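You operate a simulated robot arm through the tools that you are given. There is no shell and no other tool. Be economical: measure what you need, move in short steps, check, and stop when the job is done.

You run a simulated robot arm. Do the job below in one go: nothing can be reset, and whatever is moved stays where it is left.

JOB
Wax the top of the window dam block, the half away from its grip, with the blue rag.
Fine: take the wax from the wax tin; rag into the rag bin, lid shut, waxed block on the upper shelf of the wall rack. Set down upright: what you pick out. A coat counts when it lies all over at full strength: go over it till it gets no stronger.

Only the result counts: the job must be done as asked and must still hold three seconds after the hand-in. Knocking over, shifting, dropping, spilling or breaking anything else fails it. Lids that push on must go on centred and level and be pressed home; caps that screw on are set level and turned clockwise until they are tight.

ROBOT AND FRAMES
A 6-joint arm with a four-finger gripper on a trunk, on a base that drives. Base frame: it is fixed to the floor where the robot stands at the start and does not move with it; the origin is under the middle of the robot, x ahead of it, y to its left, z up. Lengths are in m, angles in rad, forces in N, time in s.
It reaches about 0.912 m from its shoulder. Its first joint turns from -2.897 to 2.897 rad. Places, roughly: folded rag [1.5, 0.25, 1]; oil tin [1.25, -0.25, 1]; rag bin lid [0.8, -0.1, 0.4]; upper shelf of the wall rack [1.4, -0.2, 1.4]. Payload 3.43 kg.
The TCP is the grasp point between the finger pads, 0.03 m short of the fingertips. In the tool frame z runs along the fingers and y along their closing line. Largest opening 0.12 m; the body of the gripper starts 0.085 m behind the TCP.
Orientation is that of the tool frame in the base frame, as a unit quaternion [w, x, y, z]. With the fingers straight down and closing along the base's y, the tool's x points along the base's -x, its y along +y and its z along -z.

CONTROLS
- The arm moves only by the tool jog_arm. Its argument "series" is a list of rows, each an object (a shift or turn left out is 0, a gripper value left out holds the last) with "dp": the shift along the tool's x, y, z in m, a list of three; "angular": the turn, a rotation vector about the tool's x, y, z in rad, a list of three; "grip": the opening, from 0 (shut) to 1 (fully open). In form: [{"dp": [x, y, z], "angular": [ax, ay, az], "grip": grip}, ...]. A call has 1 to 20 rows; each row is the pose to reach, as a shift and turn from the pose commanded when the call began, along the tool's axes at that moment. Each row takes 0.2 s and may step no farther than 0.05 m and 0.15 rad from the row before; otherwise, or with a gripper value out of range, the whole call is refused. A pose out of reach is approached as far as the arm can. The call stops where the force on the tool passes 90 N (or 10 N more than at its start, if that is more) or the arm is blocked; 0.2 s more then pass. The fingers move at their own pace and stop on an object; they squeeze with about 23 N. The grip force told is the motor's: it shows also when the fingers shut on nothing. Time passes only in rows, and 0.2 s behind the last, so rows that repeat a pose let the fingers close. It gives the time, the measured TCP pose, the force on the tool (base axes), the opening and the grip force at its end, in the units of the frame above (readings bear some noise), with the torque about the TCP (base axes, N m) and any sound that the robot's microphone picked up.
- Cameras (640 x 400 px; columns grow to the right, rows downward): "scene" is now at [0.0333, 0.1526, 1.6439]; the picture's right is [-0.64, -0.77, 0.00], its down [-0.57, 0.48, -0.67] and it looks along [0.51, -0.43, -0.74] (base axes); focal length 269 px, centre (320, 200). "wrist" rides on the gripper at [0.071, -0.017, -0.121] in the tool frame; the picture's right is [0.23, 0.97, 0.00], its down [-0.81, 0.19, -0.55] and it looks along [-0.54, 0.13, 0.83] (tool axes); focal length 275 px, centre (320, 200). There is no depth. A picture from a camera that has moved, and an enlarged one, comes with that camera's place and axes in the base frame and with its lens. The place of the scene camera against the robot may be out by one fixed shift of up to 0.012 m in any direction.
- capture(camera): a new picture of that camera. The clock stands still meanwhile.
- move_column(by): slides the trunk up (or, below 0, down) by that many m; the arm and the scene camera ride with it, the base frame stays. It gives what a move gives, with no picture.
- drive_base(legs): drives the robot by 1 to 6 legs, each [ahead, left, turn to the left] in m, m and rad, along the robot's own axes; the way and the turn of a leg run together, so that a leg with both is an arc; at most 1.5 m and 3.142 rad a leg. The arm and the cameras ride along, it lands a little off, and it stops where it bumps. It gives what a move gives.
- pan_tilt(pan, tilt): turns the head with the scene camera to pan (to the left, within 2.094 rad either way) and tilt (down, from -0.506 to 1.204), counted from straight ahead of the robot. It gives what a move gives.
- zoom(camera, box): a new picture of the part [left, top, right, bottom] of that camera's present view, enlarged. The clock stands still meanwhile.
- sign_off(): hands the job in; it is judged then, once.

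Go step by step. Nothing tells you exact positions but the pictures and the camera data: compare them with the known pose of the tool, close in by small moves and look again before you grip or let go. The budget is 120 turns and 98 pictures, counting those below and the enlarged ones. Unless the task says otherwise, let go and move clear before handing in.

The tools are called after "Call:" as name(argument=value, ...) on one line, values as JSON. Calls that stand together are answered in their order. jog_arm: Moves the arm, as the interface text tells. Its arguments: {"type":"object","properties":{"series":{"type":"array"}},"required":["series"]} The other tools are called the same way: move_column (by) slides the trunk up or down; drive_base (legs) drives the base; pan_tilt (pan, tilt) turns the head that bears the scene camera; capture (camera) takes a picture; zoom (camera, box) takes an enlarged picture of a part of a camera's view; sign_off () hands the job in.

At the start:

```text
t: 0.0
position: [0.3246, -0.3467, 1.1135]
orientation: [0.001, 0.0, 1.0, -0.001]
contact_force: [0.2, 0.1, 0.5]
moment: [-0.03, -0.02, 0.01]
width: 0.1202
grasp_force: 0.2
trunk travel left (down, up): [-0.225, 0.315]
robot x, y, heading: [0.0001, 0.0019, -0.001]
head pan, tilt: [-0.693, 0.84]
```

scene: 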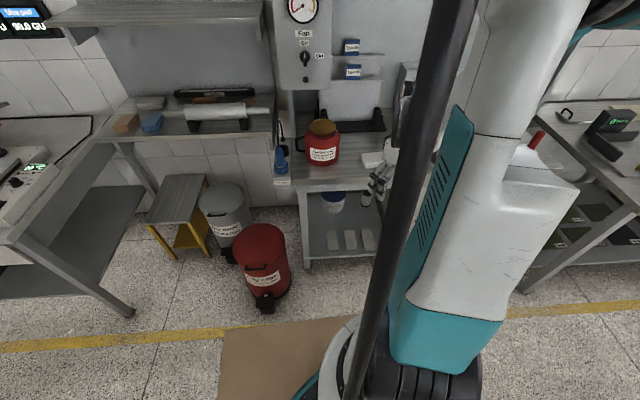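
wrist: 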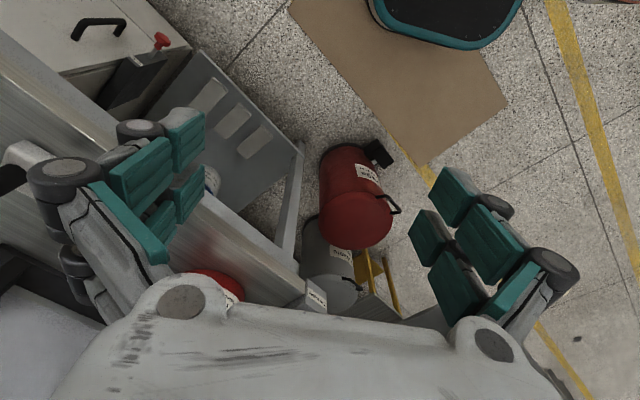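

The opening view shows a workbench with rags, bins and a wall rack. I will look around with the head before doing anything else.

Call:
pan_tilt(pan=0.0, tilt=0.4)

Call:
capture(camera="scene")

```text
t: 1.1
position: [0.3231, -0.347, 1.1132]
orientation: [0.0, 0.0, 1.0, 0.0]
contact_force: [0.0, 0.6, -0.6]
moment: [0.0, -0.03, 0.0]
width: 0.12
grasp_force: 0.2
trunk travel left (down, up): [-0.225, 0.315]
robot x, y, heading: [-0.0006, 0.0015, 0.004]
head pan, tilt: [0.0, 0.4]
```

```text
95 pictures are left
camera scene: at [0.0654, 0.2027, 1.6822], right [0.0, -1.0, 0.0], down [-0.39, 0.0, -0.92], along [0.92, 0.0, -0.39], focal length 269 px, centre (320, 200)
```

scene: 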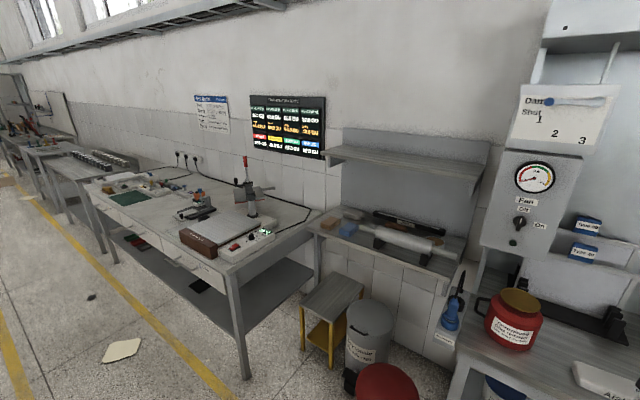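

I see the bench with rags, a two-shelf rack, bins and labelled tins. I will zoom in on the labels.

Call:
zoom(camera="scene", box=[300, 120, 480, 232])

Call:
zoom(camera="scene", box=[300, 200, 480, 312])

Call:
pan_tilt(pan=-0.55, tilt=0.5)

Call:
capture(camera="scene")

```text
3.56 times, centred on (390, 176) of scene
camera zoom: at [0.0654, 0.2027, 1.6822], right [0.0, -1.0, 0.0], down [-0.39, 0.0, -0.92], along [0.92, 0.0, -0.39], focal length 958 px, centre (71, 285)
```

zoom: 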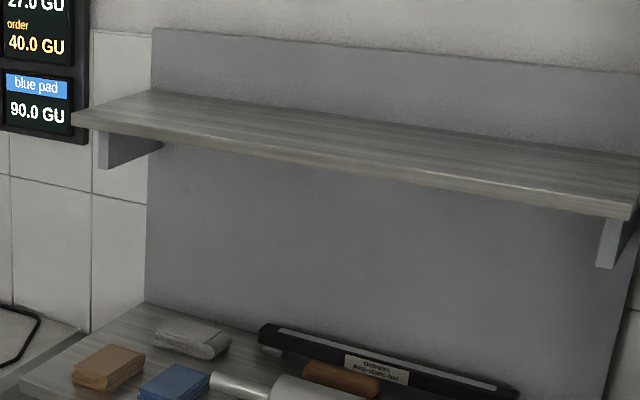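

```text
3.56 times, centred on (390, 256) of scene
camera zoom: at [0.0654, 0.2027, 1.6822], right [0.0, -1.0, 0.0], down [-0.39, 0.0, -0.92], along [0.92, 0.0, -0.39], focal length 958 px, centre (71, 1)
```

zoom: 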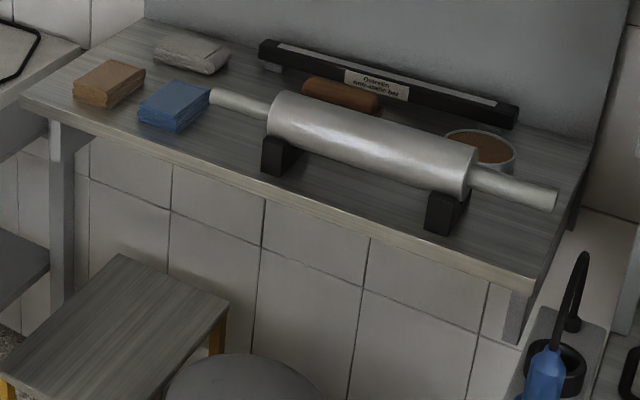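

```text
t: 2.0
position: [0.3234, -0.3478, 1.1129]
orientation: [0.001, 0.0, 1.0, -0.001]
contact_force: [0.4, -0.8, 0.1]
moment: [0.02, 0.02, 0.01]
width: 0.1203
grasp_force: 0.0
trunk travel left (down, up): [-0.225, 0.315]
robot x, y, heading: [0.001, -0.0019, 0.001]
head pan, tilt: [-0.55, 0.499]
```

```text
92 pictures are left
camera scene: at [0.0504, 0.1553, 1.6731], right [-0.52, -0.85, 0.0], down [-0.41, 0.25, -0.88], along [0.75, -0.46, -0.48], focal length 269 px, centre (320, 200)
```

scene: 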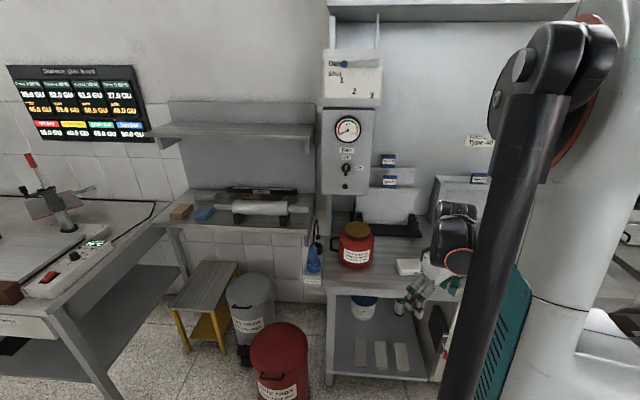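

The plan card, the bench on the right and the objects behind the roller need a closer look.

Call:
zoom(camera="scene", box=[310, 30, 500, 150])

Call:
zoom(camera="scene", box=[310, 140, 500, 260])

Call:
zoom(camera="scene", box=[220, 260, 440, 400])

Call:
zoom(camera="scene", box=[0, 60, 160, 160])

Call:
pan_tilt(pan=-1.4, tilt=0.6)

Call:
capture(camera="scene")

```text
3.33 times, centred on (405, 90) of scene
camera zoom: at [0.0504, 0.1553, 1.6731], right [-0.52, -0.85, 0.0], down [-0.41, 0.25, -0.88], along [0.75, -0.46, -0.48], focal length 898 px, centre (37, 567)
```

zoom: 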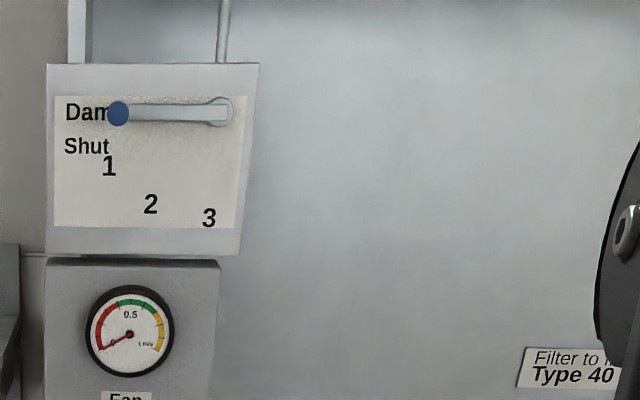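

```text
3.33 times, centred on (405, 200) of scene
camera zoom: at [0.0504, 0.1553, 1.6731], right [-0.52, -0.85, 0.0], down [-0.41, 0.25, -0.88], along [0.75, -0.46, -0.48], focal length 898 px, centre (37, 200)
```

zoom: 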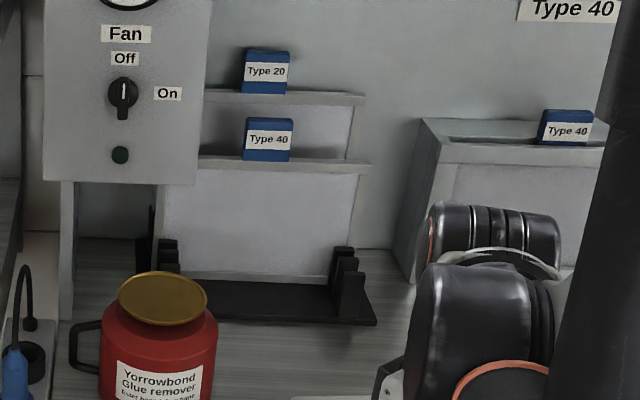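

```text
2.86 times, centred on (330, 330) of scene
camera zoom: at [0.0504, 0.1553, 1.6731], right [-0.52, -0.85, 0.0], down [-0.41, 0.25, -0.88], along [0.75, -0.46, -0.48], focal length 770 px, centre (291, -171)
```

zoom: 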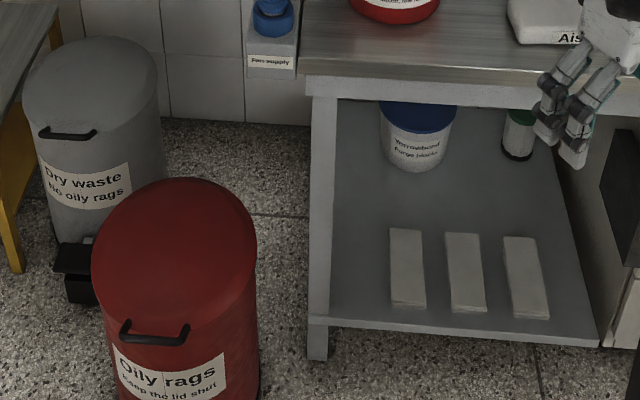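

```text
4.00 times, centred on (80, 110) of scene
camera zoom: at [0.0504, 0.1553, 1.6731], right [-0.52, -0.85, 0.0], down [-0.41, 0.25, -0.88], along [0.75, -0.46, -0.48], focal length 1078 px, centre (1280, 560)
```

zoom: 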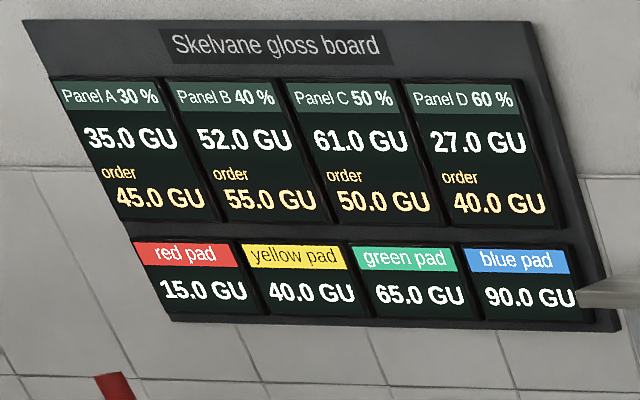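

```text
t: 3.2
position: [0.3235, -0.3476, 1.1123]
orientation: [-0.001, 0.0, 1.0, 0.001]
contact_force: [-0.4, -0.1, -1.0]
moment: [0.02, 0.01, -0.01]
width: 0.12
grasp_force: 0.1
trunk travel left (down, up): [-0.225, 0.315]
robot x, y, heading: [-0.002, 0.0006, 0.004]
head pan, tilt: [-1.4, 0.6]
```

```text
87 pictures are left
camera scene: at [-0.0121, 0.1157, 1.664], right [-0.99, -0.17, 0.0], down [-0.1, 0.56, -0.83], along [0.14, -0.81, -0.56], focal length 269 px, centre (320, 200)
```

scene: 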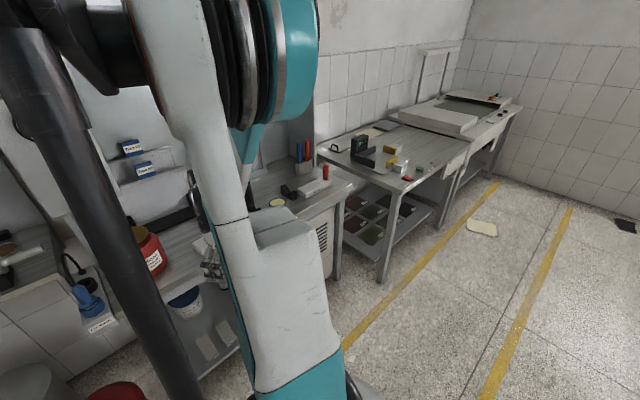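

The rag bench is ahead of the robot, so I'll raise the trunk for a steeper view over the roller.

Call:
move_column(by=0.3)

Call:
pan_tilt(pan=-0.25, tilt=0.65)

Call:
capture(camera="scene")

Call:
zoom(camera="scene", box=[220, 120, 412, 240])

```text
t: 6.2
position: [0.3232, -0.347, 1.4137]
orientation: [0.0, 0.0, 1.0, 0.0]
contact_force: [0.3, -0.3, -0.1]
moment: [0.01, -0.04, 0.0]
width: 0.1201
grasp_force: 0.1
trunk travel left (down, up): [-0.525, 0.015]
robot x, y, heading: [-0.0009, -0.0002, -0.003]
head pan, tilt: [-1.4, 0.6]
```

```text
t: 7.6
position: [0.3232, -0.3468, 1.4135]
orientation: [0.0, 0.0, 1.0, 0.001]
contact_force: [-0.4, -0.3, -0.3]
moment: [0.0, -0.02, -0.01]
width: 0.1202
grasp_force: 0.0
trunk travel left (down, up): [-0.525, 0.015]
robot x, y, heading: [-0.0008, 0.0011, 0.003]
head pan, tilt: [-0.25, 0.649]
```

```text
86 pictures are left
camera scene: at [0.0569, 0.1813, 1.9597], right [-0.25, -0.97, 0.0], down [-0.59, 0.15, -0.8], along [0.77, -0.2, -0.6], focal length 269 px, centre (320, 200)
```

scene: 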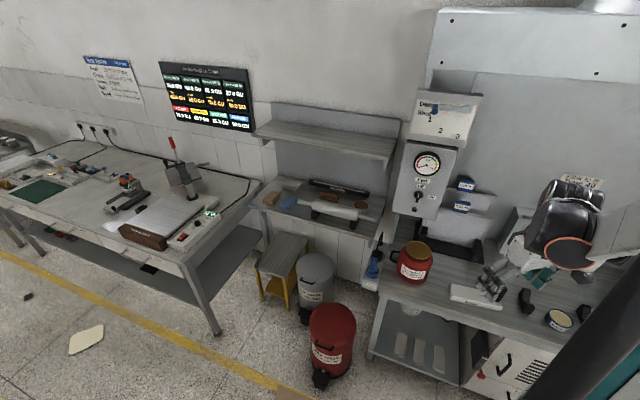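

```text
3.33 times, centred on (316, 180) of scene
camera zoom: at [0.0569, 0.1813, 1.9597], right [-0.25, -0.97, 0.0], down [-0.59, 0.15, -0.8], along [0.77, -0.2, -0.6], focal length 898 px, centre (333, 267)
```

zoom: 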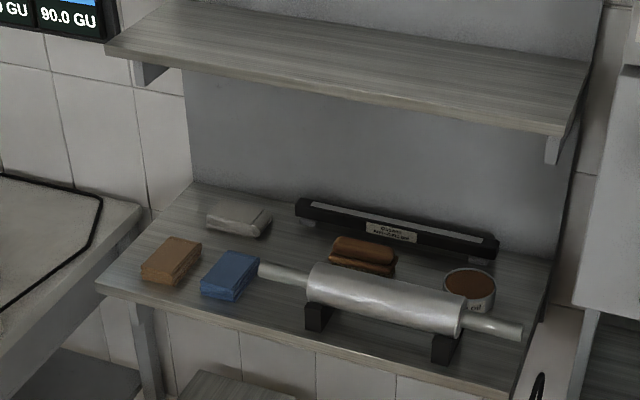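

The rag bench holds the blue rag, an oil tin and a roller. The tin on the right bench may be the wax, so I'll zoom there.

Call:
zoom(camera="scene", box=[430, 230, 622, 350])

Call:
pan_tilt(pan=-0.8, tilt=0.75)

Call:
capture(camera="scene")

Call:
pan_tilt(pan=0.5, tilt=0.6)

Call:
capture(camera="scene")

```text
3.33 times, centred on (526, 290) of scene
camera zoom: at [0.0569, 0.1813, 1.9597], right [-0.25, -0.97, 0.0], down [-0.59, 0.15, -0.8], along [0.77, -0.2, -0.6], focal length 898 px, centre (-367, -100)
```

zoom: 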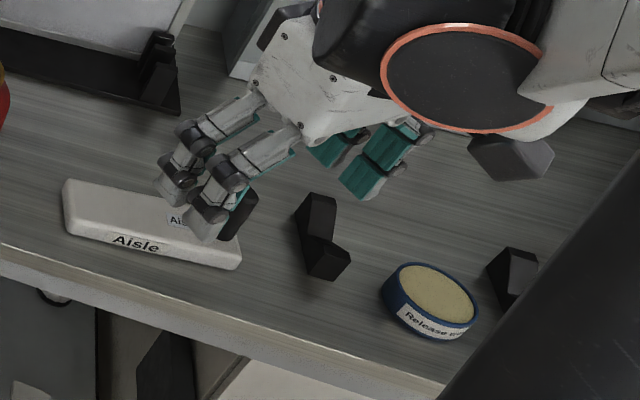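

```text
t: 8.5
position: [0.3236, -0.3466, 1.4143]
orientation: [0.0, 0.0, 1.0, 0.0]
contact_force: [-0.2, 0.5, -0.3]
moment: [0.02, 0.0, -0.01]
width: 0.1201
grasp_force: 0.1
trunk travel left (down, up): [-0.525, 0.015]
robot x, y, heading: [0.0007, -0.0029, 0.0]
head pan, tilt: [-0.799, 0.75]
```

```text
83 pictures are left
camera scene: at [0.0306, 0.1434, 1.9511], right [-0.72, -0.7, 0.0], down [-0.48, 0.49, -0.73], along [0.51, -0.52, -0.68], focal length 269 px, centre (320, 200)
```

scene: 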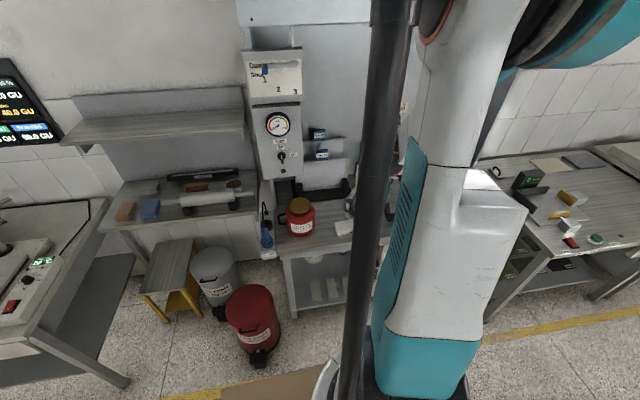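

```text
t: 10.0
position: [0.3232, -0.3479, 1.4136]
orientation: [0.0, 0.0, 1.0, -0.001]
contact_force: [0.2, 0.4, -0.1]
moment: [0.0, 0.02, -0.01]
width: 0.1199
grasp_force: 0.1
trunk travel left (down, up): [-0.525, 0.015]
robot x, y, heading: [-0.0007, 0.0016, 0.0]
head pan, tilt: [0.499, 0.6]
```

```text
82 pictures are left
camera scene: at [0.0504, 0.245, 1.964], right [0.48, -0.88, 0.0], down [-0.5, -0.27, -0.82], along [0.72, 0.39, -0.57], focal length 269 px, centre (320, 200)
```

scene: 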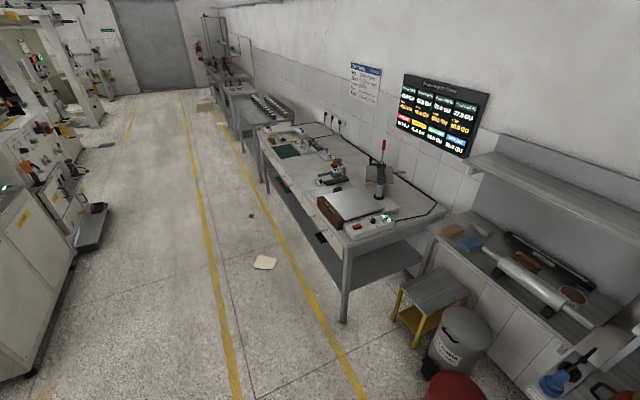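

There is a "Release wax" tin on the right bench with dark blocks beside it. The arm hides part of that, so I'll use the wrist camera, then swing the arm aside.

Call:
capture(camera="wrist")

Call:
zoom(camera="scene", box=[430, 140, 640, 400])

```text
81 pictures are left
camera wrist: at [0.2532, -0.3645, 1.5345], right [-0.23, 0.97, 0.0], down [0.81, 0.19, 0.55], along [0.54, 0.13, -0.83], focal length 275 px, centre (320, 200)
```

wrist: 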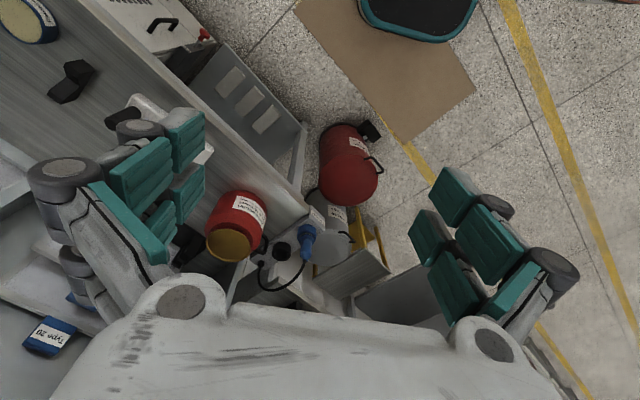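

```text
1.54 times, centred on (535, 270) of scene
camera zoom: at [0.0504, 0.245, 1.964], right [0.48, -0.88, 0.0], down [-0.5, -0.27, -0.82], along [0.72, 0.39, -0.57], focal length 414 px, centre (-11, 92)
```

zoom: 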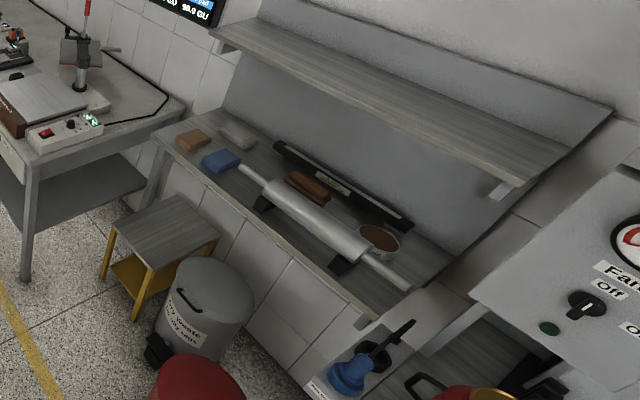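

I'll swing the arm to the right so the wrist camera looks over the wax tin and the blocks.

Call:
jog_arm(series=[{"dp": [0.01, -0.04, 0]}, {"dp": [0.02, -0.08, 0]}, {"dp": [0.03, -0.12, 0]}, {"dp": [0.04, -0.16, 0]}, {"dp": [0.05, -0.2, 0]}, {"dp": [0.06, -0.24, 0]}, {"dp": [0.07, -0.28, 0]}, {"dp": [0.08, -0.32, 0]}])

Call:
capture(camera="wrist")

Call:
pan_tilt(pan=-0.6, tilt=0.75)

Call:
capture(camera="scene")

```text
t: 11.8
position: [0.2439, -0.6692, 1.4131]
orientation: [0.0, -0.001, 1.0, 0.001]
contact_force: [0.3, -1.7, 0.2]
moment: [0.01, -0.03, -0.04]
width: 0.1202
grasp_force: 0.1
trunk travel left (down, up): [-0.525, 0.015]
robot x, y, heading: [0.0025, -0.0022, -0.006]
head pan, tilt: [0.499, 0.6]
```

```text
79 pictures are left
camera wrist: at [0.1746, -0.6877, 1.5346], right [-0.23, 0.97, 0.0], down [0.81, 0.19, 0.55], along [0.54, 0.13, -0.83], focal length 275 px, centre (320, 200)
```

wrist: 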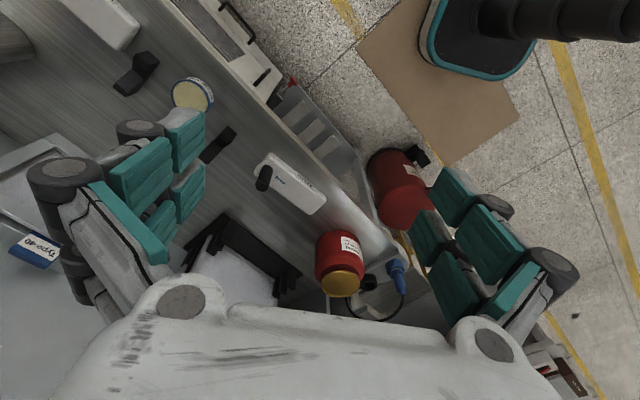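

```text
t: 13.1
position: [0.2446, -0.6683, 1.4136]
orientation: [0.0, 0.0, 1.0, 0.0]
contact_force: [-0.1, 0.0, -0.1]
moment: [-0.01, -0.06, 0.01]
width: 0.12
grasp_force: 0.0
trunk travel left (down, up): [-0.525, 0.015]
robot x, y, heading: [0.0018, -0.0015, -0.001]
head pan, tilt: [-0.6, 0.75]
```

```text
78 pictures are left
camera scene: at [0.0412, 0.1557, 1.9512], right [-0.56, -0.83, 0.0], down [-0.56, 0.39, -0.73], along [0.6, -0.41, -0.68], focal length 269 px, centre (320, 200)
```

scene: 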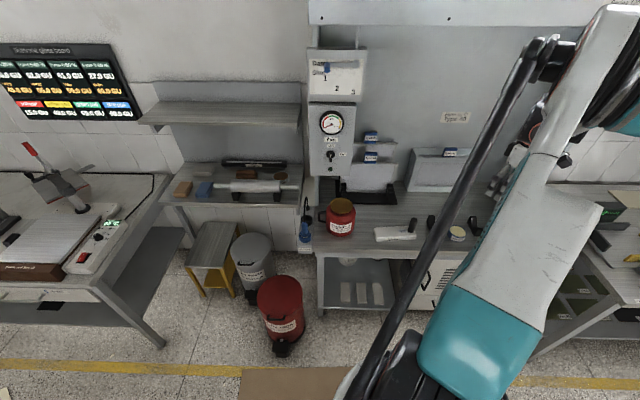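

Call:
zoom(camera="scene", box=[360, 190, 490, 270])

Call:
zoom(camera="wrist", box=[60, 20, 340, 220])

```text
4.92 times, centred on (425, 230) of scene
camera zoom: at [0.0412, 0.1557, 1.9512], right [-0.56, -0.83, 0.0], down [-0.56, 0.39, -0.73], along [0.6, -0.41, -0.68], focal length 1326 px, centre (-197, 52)
```

zoom: 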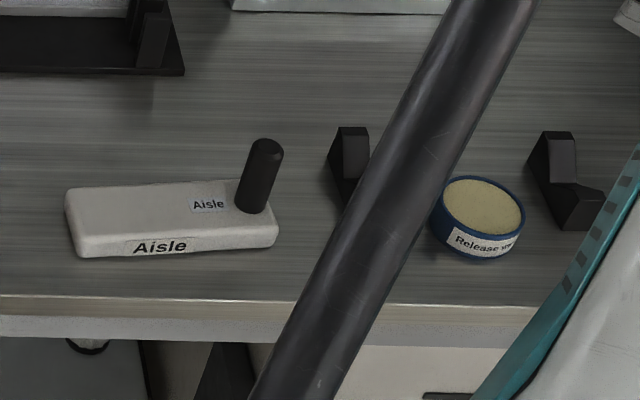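

```text
2.00 times, centred on (200, 120) of wrist
camera zoom: at [0.1753, -0.6852, 1.5354], right [-0.23, 0.97, 0.0], down [0.81, 0.19, 0.55], along [0.54, 0.13, -0.83], focal length 551 px, centre (560, 360)
```

zoom: 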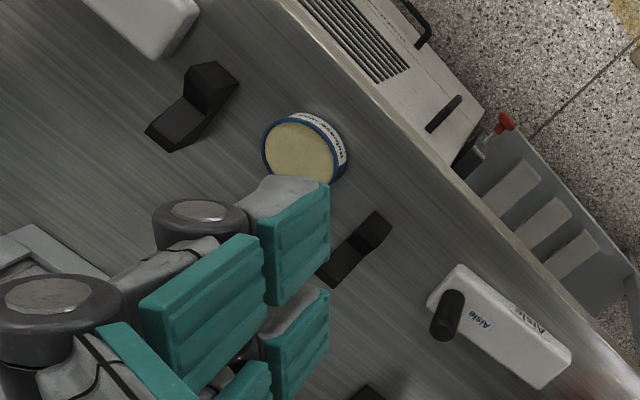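

The white block marked "Aisle" has a dark peg grip, and a second white block further right is probably "Window". I'll look closely at the red bin, then drive for a better view of the right end of the bench.

Call:
zoom(camera="scene", box=[220, 220, 340, 370])

Call:
drive_base(legs=[[0, -0.3, -0.6]])

Call:
pan_tilt(pan=-0.2, tilt=0.8)

Call:
capture(camera="scene")

Call:
capture(camera="wrist")

```text
2.67 times, centred on (280, 295) of scene
camera zoom: at [0.0412, 0.1557, 1.9512], right [-0.56, -0.83, 0.0], down [-0.56, 0.39, -0.73], along [0.6, -0.41, -0.68], focal length 718 px, centre (427, -53)
```

zoom: 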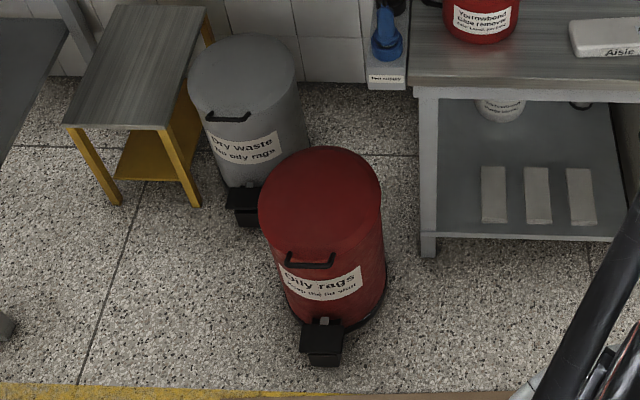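

```text
t: 15.2
position: [-0.2671, -0.9798, 1.4146]
orientation: [0.001, 0.296, 0.955, 0.001]
contact_force: [-0.8, -0.8, 0.3]
moment: [0.04, -0.03, 0.0]
width: 0.1203
grasp_force: 0.1
trunk travel left (down, up): [-0.525, 0.015]
robot x, y, heading: [-0.0886, -0.2919, -0.607]
head pan, tilt: [-0.6, 0.75]
```

```text
t: 16.1
position: [-0.267, -0.9802, 1.415]
orientation: [0.001, 0.297, 0.955, 0.0]
contact_force: [0.1, -0.5, -0.5]
moment: [-0.03, -0.06, -0.02]
width: 0.1201
grasp_force: 0.0
trunk travel left (down, up): [-0.525, 0.015]
robot x, y, heading: [-0.0903, -0.2899, -0.601]
head pan, tilt: [-0.201, 0.799]
```

```text
74 pictures are left
camera scene: at [0.0549, -0.17, 1.9472], right [-0.72, -0.69, 0.0], down [-0.5, 0.52, -0.7], along [0.48, -0.5, -0.72], focal length 269 px, centre (320, 200)
```

scene: 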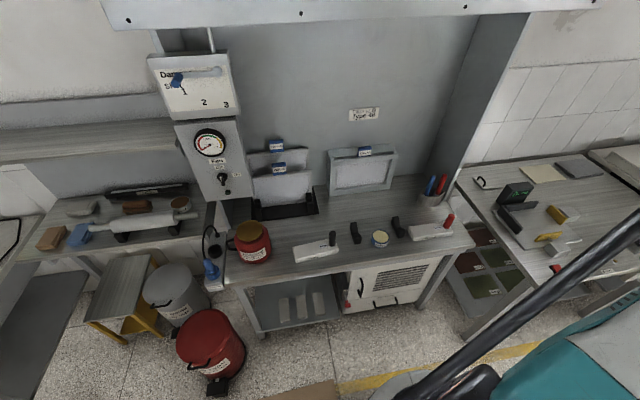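

```text
73 pictures are left
camera wrist: at [-0.334, -0.9538, 1.5353], right [0.36, 0.93, 0.0], down [0.78, -0.3, 0.55], along [0.52, -0.2, -0.83], focal length 275 px, centre (320, 200)
```

wrist: 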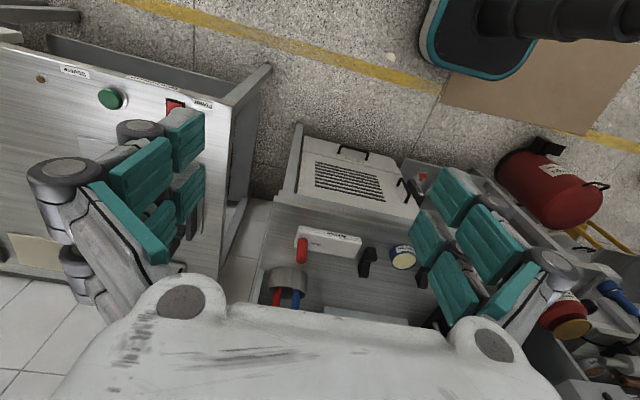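

Now the bench is fully visible. I'll zoom in on the tin, the second white block and the rag bench.

Call:
zoom(camera="scene", box=[340, 180, 480, 268])

Call:
zoom(camera="scene", box=[30, 170, 222, 290])

Call:
zoom(camera="scene", box=[130, 220, 330, 400])

```text
4.55 times, centred on (410, 224) of scene
camera zoom: at [0.0549, -0.17, 1.9472], right [-0.72, -0.69, 0.0], down [-0.5, 0.52, -0.7], along [0.48, -0.5, -0.72], focal length 1224 px, centre (-89, 91)
```

zoom: 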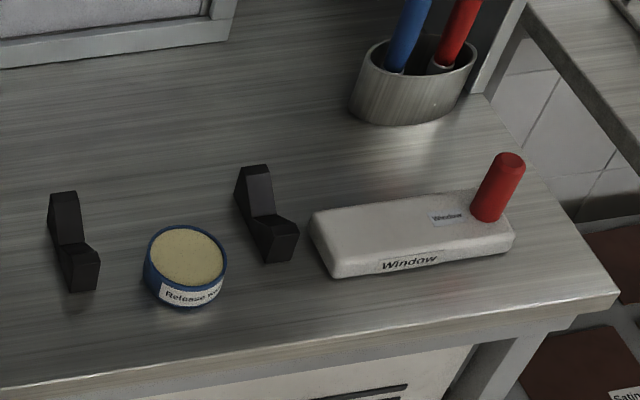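

```text
3.33 times, centred on (126, 230) of scene
camera zoom: at [0.0549, -0.17, 1.9472], right [-0.72, -0.69, 0.0], down [-0.5, 0.52, -0.7], along [0.48, -0.5, -0.72], focal length 898 px, centre (967, 100)
```

zoom: 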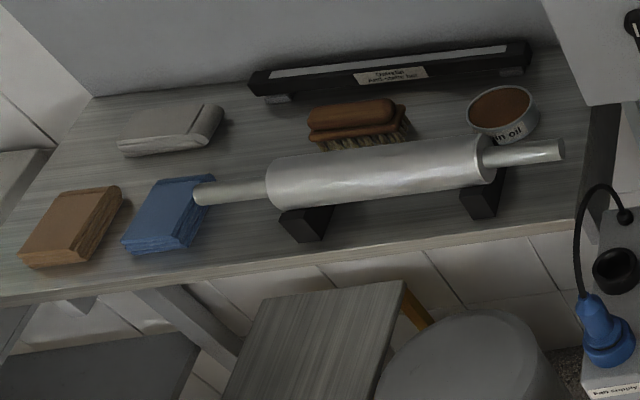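

```text
2.22 times, centred on (230, 310) of scene
camera zoom: at [0.0549, -0.17, 1.9472], right [-0.72, -0.69, 0.0], down [-0.5, 0.52, -0.7], along [0.48, -0.5, -0.72], focal length 599 px, centre (520, -44)
```

zoom: 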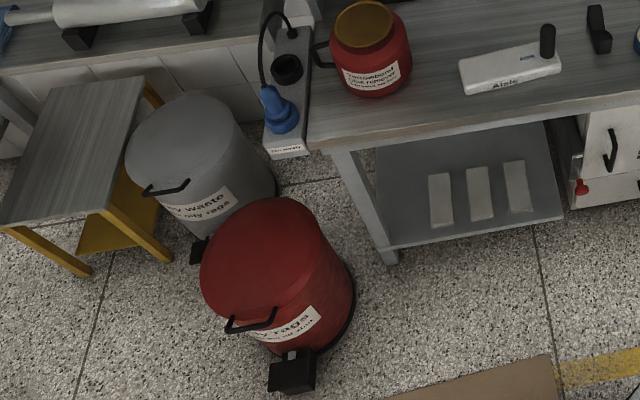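

The block labelled "Window" with the red peg is the target, and the "Release wax" tin sits beside it. The red "Oily rags" bin is the rag bin. I'll drive to a station left of the bin, from which both the rag and the bin should be in reach.

Call:
drive_base(legs=[[0, 1.0, 0], [0.18, 0, -0.02]])

Call:
pan_tilt(pan=-0.35, tilt=0.95)

Call:
capture(camera="scene")

Call:
capture(camera="wrist")

```text
t: 22.4
position: [0.4336, -0.2585, 1.4135]
orientation: [0.0, 0.305, 0.952, 0.0]
contact_force: [-0.1, 0.2, -0.3]
moment: [0.04, 0.08, 0.01]
width: 0.12
grasp_force: 0.0
trunk travel left (down, up): [-0.525, 0.015]
robot x, y, heading: [0.6235, 0.4265, -0.618]
head pan, tilt: [-0.201, 0.799]
```

```text
t: 23.1
position: [0.4329, -0.257, 1.4148]
orientation: [0.0, 0.305, 0.952, -0.001]
contact_force: [-0.5, -0.5, 0.0]
moment: [-0.05, 0.0, 0.03]
width: 0.1201
grasp_force: 0.1
trunk travel left (down, up): [-0.525, 0.015]
robot x, y, heading: [0.6231, 0.4309, -0.62]
head pan, tilt: [-0.351, 0.949]
```

```text
69 pictures are left
camera scene: at [0.7557, 0.5456, 1.9357], right [-0.83, -0.56, 0.0], down [-0.46, 0.67, -0.58], along [0.33, -0.48, -0.81], focal length 269 px, centre (320, 200)
```

scene: 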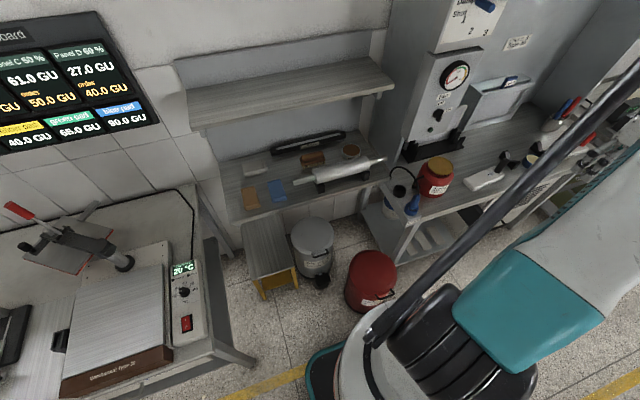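

```text
68 pictures are left
camera wrist: at [0.3669, -0.2302, 1.5356], right [0.38, 0.93, 0.0], down [0.77, -0.32, 0.55], along [0.51, -0.21, -0.83], focal length 275 px, centre (320, 200)
```

wrist: 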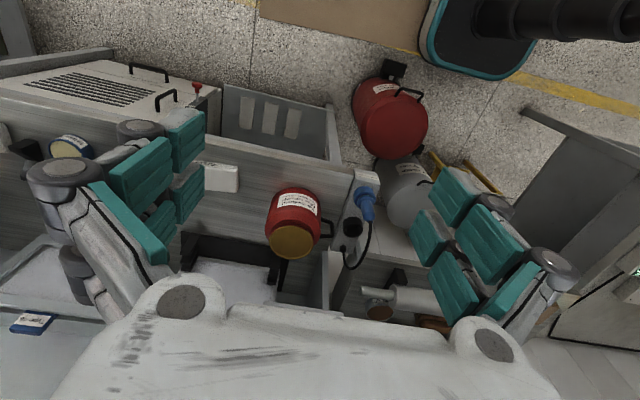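

I'm beside the bin now. A closer look at the bin handle from both cameras comes next.

Call:
zoom(camera="wrist", box=[330, 50, 474, 170])

Call:
zoom(camera="scene", box=[320, 230, 430, 330])

```text
3.33 times, centred on (402, 110) of wrist
camera zoom: at [0.3669, -0.2302, 1.5356], right [0.38, 0.93, 0.0], down [0.77, -0.32, 0.55], along [0.51, -0.21, -0.83], focal length 918 px, centre (47, 500)
```

zoom: 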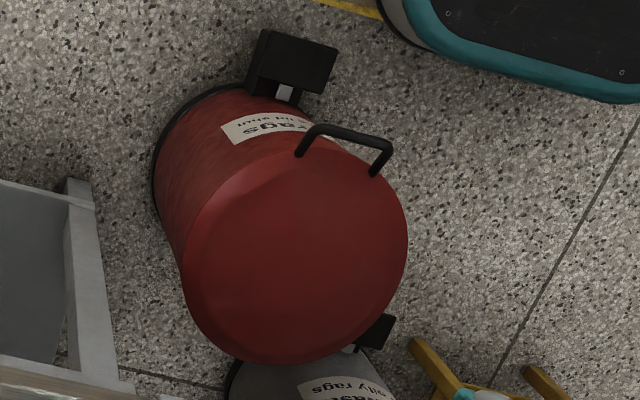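

```text
4.00 times, centred on (375, 280) of scene
camera zoom: at [0.7557, 0.5456, 1.9357], right [-0.83, -0.56, 0.0], down [-0.46, 0.67, -0.58], along [0.33, -0.48, -0.81], focal length 1078 px, centre (100, -120)
```

zoom: 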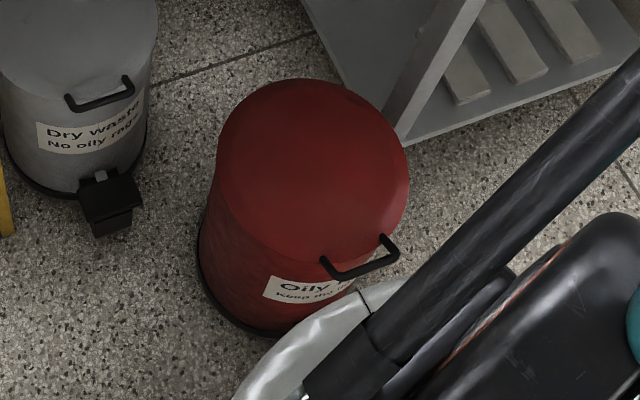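

The handle is a bracket on the front of the lid at about (0.705, 0.0, 0.47), and the hinge is on the wall side. I'll back off and lower the trunk so I can grip it with a level tool and find out whether the lid stays open.

Call:
drive_base(legs=[[-0.28, 0, 0]])

Call:
move_column(by=-0.4)

Call:
jog_arm(series=[{"dp": [-0.01, 0.03, 0], "angular": [-0.0806, -0.0806, 0.0806]}, {"dp": [-0.02, 0.06, 0], "angular": [-0.161, -0.161, 0.161]}, {"dp": [-0.03, 0.09, 0], "angular": [-0.242, -0.242, 0.242]}, {"dp": [-0.04, 0.12, 0], "angular": [-0.322, -0.322, 0.322]}, {"dp": [-0.05, 0.15, 0], "angular": [-0.403, -0.403, 0.403]}, {"dp": [-0.06, 0.18, 0], "angular": [-0.484, -0.484, 0.484]}, {"dp": [-0.07, 0.2, 0], "angular": [-0.564, -0.564, 0.564]}, {"dp": [-0.08, 0.2, 0], "angular": [-0.645, -0.645, 0.645]}, {"dp": [-0.09, 0.2, 0], "angular": [-0.725, -0.725, 0.725]}, {"dp": [-0.1, 0.2, 0], "angular": [-0.806, -0.806, 0.806]}, {"dp": [-0.1, 0.2, 0], "angular": [-0.887, -0.887, 0.887]}, {"dp": [-0.1, 0.2, 0], "angular": [-0.967, -0.967, 0.967]}, {"dp": [-0.1, 0.2, 0], "angular": [-1.048, -1.048, 1.048]}, {"dp": [-0.1, 0.2, 0], "angular": [-1.128, -1.128, 1.128]}, {"dp": [-0.1, 0.2, 0], "angular": [-1.209, -1.209, 1.209]}])

Call:
pan_tilt(pan=-0.6, tilt=0.8)

Call:
capture(camera="scene")

```text
t: 25.0
position: [0.2078, -0.0949, 1.4142]
orientation: [0.0, 0.305, 0.952, 0.0]
contact_force: [0.1, 0.7, 0.5]
moment: [-0.03, -0.04, -0.01]
width: 0.12
grasp_force: 0.1
trunk travel left (down, up): [-0.525, 0.015]
robot x, y, heading: [0.3948, 0.5864, -0.622]
head pan, tilt: [-0.351, 0.949]
```

```text
t: 28.9
position: [0.2074, -0.097, 1.0155]
orientation: [0.0, 0.304, 0.953, 0.0]
contact_force: [0.2, 0.6, 0.0]
moment: [0.02, 0.03, -0.03]
width: 0.1199
grasp_force: 0.0
trunk travel left (down, up): [-0.125, 0.415]
robot x, y, heading: [0.3946, 0.5901, -0.618]
head pan, tilt: [-0.351, 0.949]
```

```text
t: 32.0
position: [0.3934, -0.0163, 1.0374]
orientation: [0.627, 0.629, 0.324, 0.325]
contact_force: [0.7, 0.7, -0.5]
moment: [-0.01, 0.03, 0.01]
width: 0.1202
grasp_force: 0.1
out of reach, approached as far as the arm can: row 14, 15
trunk travel left (down, up): [-0.125, 0.415]
robot x, y, heading: [0.3952, 0.588, -0.619]
head pan, tilt: [-0.351, 0.949]
```

```text
t: 32.8
position: [0.3936, -0.0154, 1.0385]
orientation: [0.627, 0.629, 0.325, 0.324]
contact_force: [0.1, -0.1, 0.0]
moment: [-0.05, -0.02, 0.0]
width: 0.1203
grasp_force: 0.1
trunk travel left (down, up): [-0.125, 0.415]
robot x, y, heading: [0.398, 0.5903, -0.618]
head pan, tilt: [-0.6, 0.799]
```

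```text
65 pictures are left
camera scene: at [0.5163, 0.6914, 1.5471], right [-0.94, -0.34, 0.0], down [-0.25, 0.67, -0.7], along [0.24, -0.65, -0.72], focal length 269 px, centre (320, 200)
```

scene: 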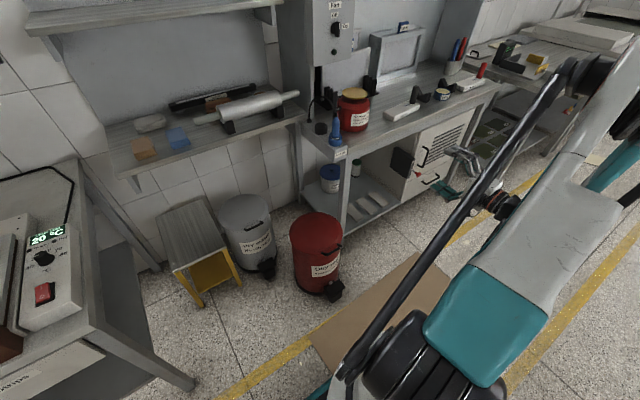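

The tool is level and points at the wall. I'll bring the trunk down and approach the handle in steps.

Call:
move_column(by=-0.12)

Call:
jog_arm(series=[{"dp": [0.02, -0.03, 0.015], "grip": 0.5}, {"dp": [0.04, -0.06, 0.03]}, {"dp": [0.06, -0.09, 0.045]}, {"dp": [0.08, -0.12, 0.06]}, {"dp": [0.1, -0.15, 0.075]}, {"dp": [0.12, -0.18, 0.09]}, {"dp": [0.14, -0.21, 0.1]}, {"dp": [0.16, -0.24, 0.1]}, {"dp": [0.18, -0.27, 0.1]}, {"dp": [0.185, -0.3, 0.1]}, {"dp": [0.187, -0.34, 0.1]}, {"dp": [0.187, -0.38, 0.1]}, {"dp": [0.187, -0.42, 0.1]}, {"dp": [0.187, -0.45, 0.1]}])

Call:
capture(camera="scene")

Call:
capture(camera="wrist")

```text
t: 34.3
position: [0.3938, -0.015, 0.9174]
orientation: [0.627, 0.63, 0.325, 0.324]
contact_force: [0.2, 0.1, 0.3]
moment: [0.01, -0.01, -0.02]
width: 0.1201
grasp_force: 0.1
trunk travel left (down, up): [-0.005, 0.535]
robot x, y, heading: [0.3961, 0.5886, -0.615]
head pan, tilt: [-0.6, 0.799]
```

```text
t: 37.3
position: [0.5373, -0.1641, 0.6899]
orientation: [0.627, 0.629, 0.325, 0.325]
contact_force: [0.2, -0.3, -0.4]
moment: [0.04, 0.01, -0.01]
width: 0.0602
grasp_force: 0.0
out of reach, approached as far as the arm can: row 1, 2, 3, 4, 5, 6, 7, 8, 9, 10, 11, 12, 13, 14
trunk travel left (down, up): [-0.005, 0.535]
robot x, y, heading: [0.3971, 0.5895, -0.62]
head pan, tilt: [-0.6, 0.799]
```

```text
64 pictures are left
camera scene: at [0.5163, 0.6913, 1.4272], right [-0.94, -0.34, 0.0], down [-0.25, 0.67, -0.7], along [0.24, -0.65, -0.72], focal length 269 px, centre (320, 200)
```

scene: 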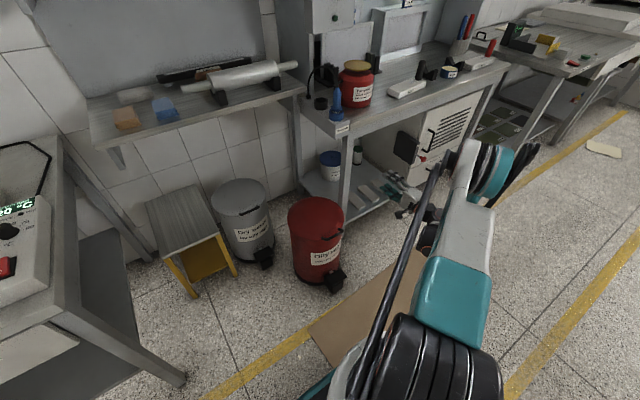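

```text
63 pictures are left
camera wrist: at [0.481, -0.0366, 0.6733], right [0.14, 0.19, 0.97], down [-0.92, -0.34, 0.19], along [0.37, -0.92, 0.12], focal length 275 px, centre (320, 200)
```

wrist: 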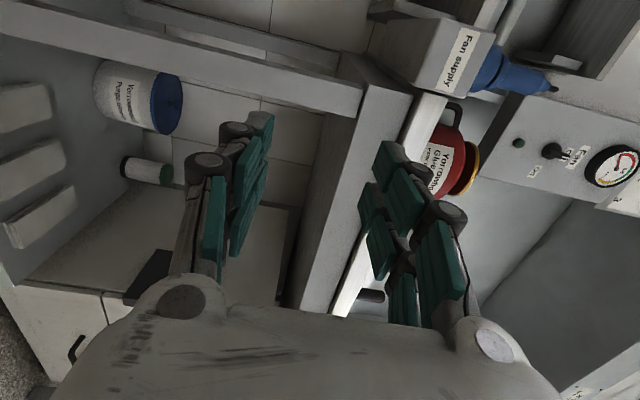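

The arm folds too tightly at this range. I'll back the base off further so the handle lies more directly ahead.

Call:
drive_base(legs=[[-0.22, -0.15, 0]])

Call:
jog_arm(series=[{"dp": [0.03, 0, 0.012]}, {"dp": [0.06, 0, 0.024]}, {"dp": [0.09, 0, 0.036]}, {"dp": [0.12, 0, 0.048]}, {"dp": [0.15, 0, 0.06]}, {"dp": [0.18, 0, 0.07]}, {"dp": [0.21, 0, 0.08]}, {"dp": [0.24, 0, 0.09]}, {"dp": [0.27, 0, 0.1]}, {"dp": [0.3, 0, 0.11]}, {"dp": [0.33, 0, 0.12]}, {"dp": [0.36, 0, 0.12]}])

Call:
jog_arm(series=[{"dp": [0.0, -0.03, 0]}, {"dp": [0, -0.06, 0.0]}, {"dp": [0, -0.09, 0.0]}, {"dp": [0, -0.12, 0.0]}, {"dp": [0, -0.15, 0.0]}, {"dp": [0, -0.18, 0.0]}, {"dp": [0, -0.21, 0.0]}])

Call:
capture(camera="scene")

```text
t: 39.2
position: [0.2728, -0.1576, 0.6895]
orientation: [0.626, 0.628, 0.327, 0.327]
contact_force: [-0.3, 0.3, -0.6]
moment: [-0.03, -0.02, -0.02]
width: 0.06
grasp_force: 0.1
trunk travel left (down, up): [-0.005, 0.535]
robot x, y, heading: [0.1275, 0.5951, -0.618]
head pan, tilt: [-0.6, 0.799]
```

```text
t: 41.8
position: [0.6409, -0.0783, 0.7395]
orientation: [0.627, 0.629, 0.326, 0.325]
contact_force: [-0.9, -0.3, -0.6]
moment: [0.0, 0.01, 0.03]
width: 0.06
grasp_force: 0.1
out of reach, approached as far as the arm can: row 1, 2, 3, 4, 5, 6, 7, 8, 9, 10, 11, 12
trunk travel left (down, up): [-0.005, 0.535]
robot x, y, heading: [0.1301, 0.5939, -0.617]
head pan, tilt: [-0.6, 0.799]
```

```text
t: 43.4
position: [0.6476, -0.0841, 0.6892]
orientation: [0.625, 0.629, 0.327, 0.326]
contact_force: [0.0, 0.1, 0.4]
moment: [0.02, -0.04, -0.03]
width: 0.0597
grasp_force: 0.0
out of reach, approached as far as the arm can: row 1, 2, 3, 4, 5, 6, 7
trunk travel left (down, up): [-0.005, 0.535]
robot x, y, heading: [0.1275, 0.5981, -0.612]
head pan, tilt: [-0.6, 0.799]
```

```text
62 pictures are left
camera scene: at [0.2494, 0.6974, 1.4271], right [-0.94, -0.35, 0.0], down [-0.25, 0.67, -0.7], along [0.24, -0.65, -0.72], focal length 269 px, centre (320, 200)
```

scene: 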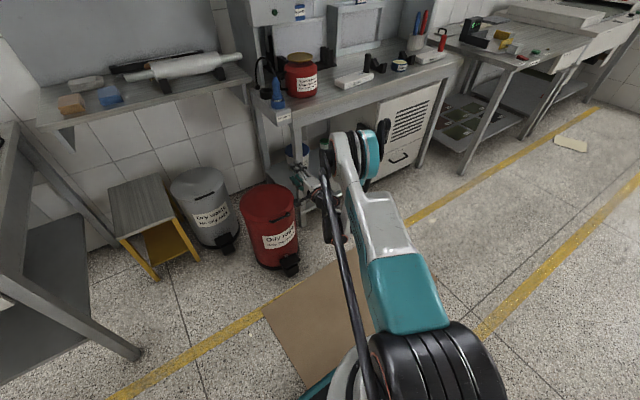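

A level tool cannot get low enough, so I'll pitch it 45° down, retreat and move the base closer.

Call:
jog_arm(series=[{"dp": [0.0, 0, -0.03], "angular": [0.13, 0, 0]}, {"dp": [0.02, 0, -0.06], "angular": [0.26, 0, 0]}, {"dp": [0.04, 0, -0.09], "angular": [0.39, 0, 0]}, {"dp": [0.06, 0, -0.12], "angular": [0.52, 0, 0]}, {"dp": [0.08, 0, -0.15], "angular": [0.65, 0, 0]}, {"dp": [0.1, 0, -0.18], "angular": [0.785, 0, 0]}, {"dp": [0.1, 0, -0.2], "angular": [0.785, 0, 0]}])

Call:
drive_base(legs=[[0.14, 0, 0]])

Call:
capture(camera="scene")

Call:
capture(camera="wrist")

```text
t: 45.0
position: [0.5845, 0.0598, 0.7331]
orientation: [0.336, 0.821, 0.426, 0.175]
contact_force: [1.4, 0.3, -0.5]
moment: [0.02, 0.04, -0.05]
width: 0.0599
grasp_force: 0.0
out of reach, approached as far as the arm can: row 1, 2, 3, 4, 5, 6, 7
trunk travel left (down, up): [-0.005, 0.535]
robot x, y, heading: [0.1293, 0.5955, -0.614]
head pan, tilt: [-0.6, 0.799]
```

```text
t: 46.4
position: [0.6979, -0.0225, 0.7339]
orientation: [0.338, 0.821, 0.426, 0.176]
contact_force: [-0.8, 0.2, 0.3]
moment: [-0.04, 0.0, -0.01]
width: 0.06
grasp_force: 0.0
trunk travel left (down, up): [-0.005, 0.535]
robot x, y, heading: [0.2439, 0.5146, -0.617]
head pan, tilt: [-0.6, 0.799]
```

```text
61 pictures are left
camera scene: at [0.3634, 0.6165, 1.4271], right [-0.94, -0.35, 0.0], down [-0.25, 0.67, -0.7], along [0.24, -0.65, -0.72], focal length 269 px, centre (320, 200)
```

scene: 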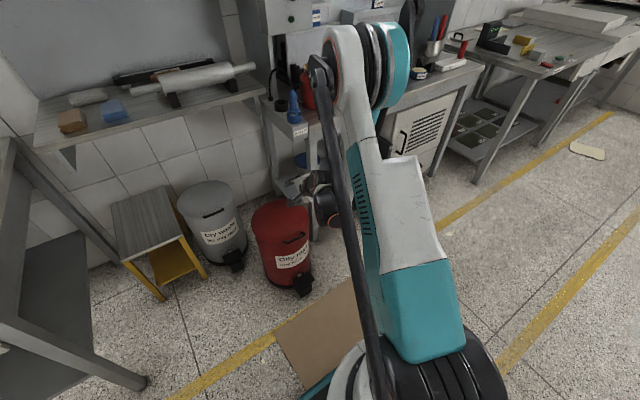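

```text
60 pictures are left
camera wrist: at [0.6607, 0.0911, 0.808], right [0.7, -0.21, 0.69], down [-0.67, -0.52, 0.53], along [0.24, -0.83, -0.5], focal length 275 px, centre (320, 200)
```

wrist: 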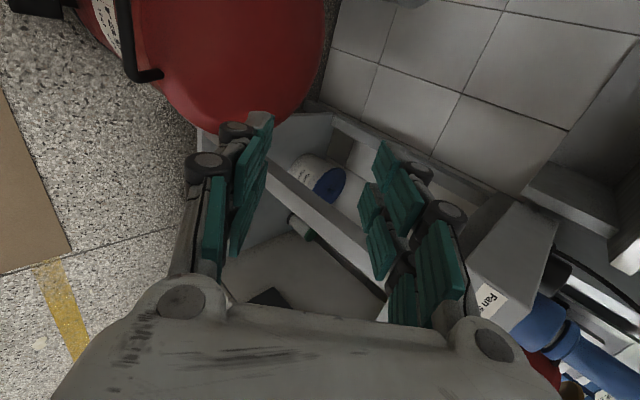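

The tool now points 45° down and is 0.26 m above the handle. I'll go to a pre-grasp pose along the tool's axis.

Call:
jog_arm(series=[{"dp": [0.003, -0.032, 0.017]}, {"dp": [0.006, -0.064, 0.034]}, {"dp": [0.01, -0.096, 0.051]}, {"dp": [0.013, -0.128, 0.068]}, {"dp": [0.017, -0.16, 0.085]}, {"dp": [0.02, -0.19, 0.1025]}])

Call:
capture(camera="wrist")

Call:
pan_tilt(pan=-0.3, tilt=0.9)

Call:
capture(camera="scene")

```text
t: 47.8
position: [0.7387, -0.0899, 0.5758]
orientation: [0.335, 0.822, 0.426, 0.175]
contact_force: [-0.9, -0.6, -0.1]
moment: [0.0, -0.03, -0.02]
width: 0.0599
grasp_force: 0.1
out of reach, approached as far as the arm can: row 1, 2, 3, 4, 5, 6
trunk travel left (down, up): [-0.005, 0.535]
robot x, y, heading: [0.2422, 0.5157, -0.619]
head pan, tilt: [-0.6, 0.799]
```

```text
59 pictures are left
camera wrist: at [0.7022, 0.0232, 0.6504], right [0.7, -0.21, 0.68], down [-0.67, -0.52, 0.53], along [0.24, -0.83, -0.51], focal length 275 px, centre (320, 200)
```

wrist: 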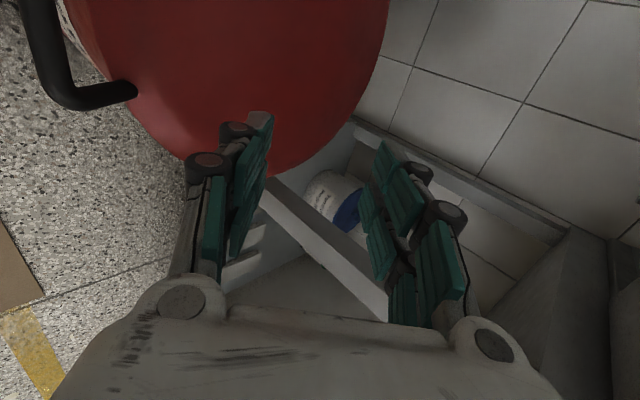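

```text
t: 48.5
position: [0.7383, -0.089, 0.5766]
orientation: [0.336, 0.822, 0.426, 0.175]
contact_force: [0.1, 0.6, -0.6]
moment: [-0.02, 0.01, 0.01]
width: 0.0598
grasp_force: 0.1
trunk travel left (down, up): [-0.005, 0.535]
robot x, y, heading: [0.242, 0.5175, -0.616]
head pan, tilt: [-0.3, 0.901]
```

```text
58 pictures are left
camera scene: at [0.3817, 0.632, 1.4192], right [-0.79, -0.61, 0.0], down [-0.48, 0.62, -0.62], along [0.38, -0.49, -0.78], focal length 269 px, centre (320, 200)
```

scene: 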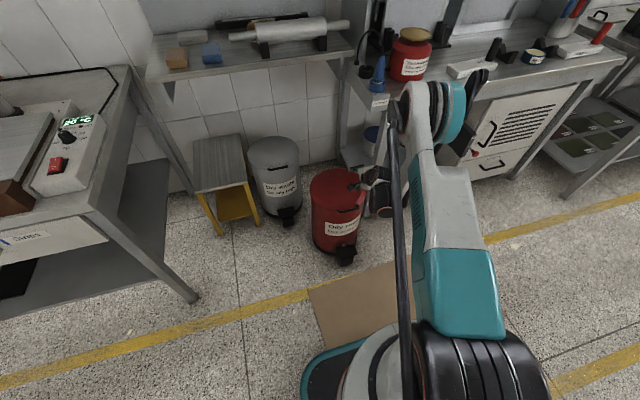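

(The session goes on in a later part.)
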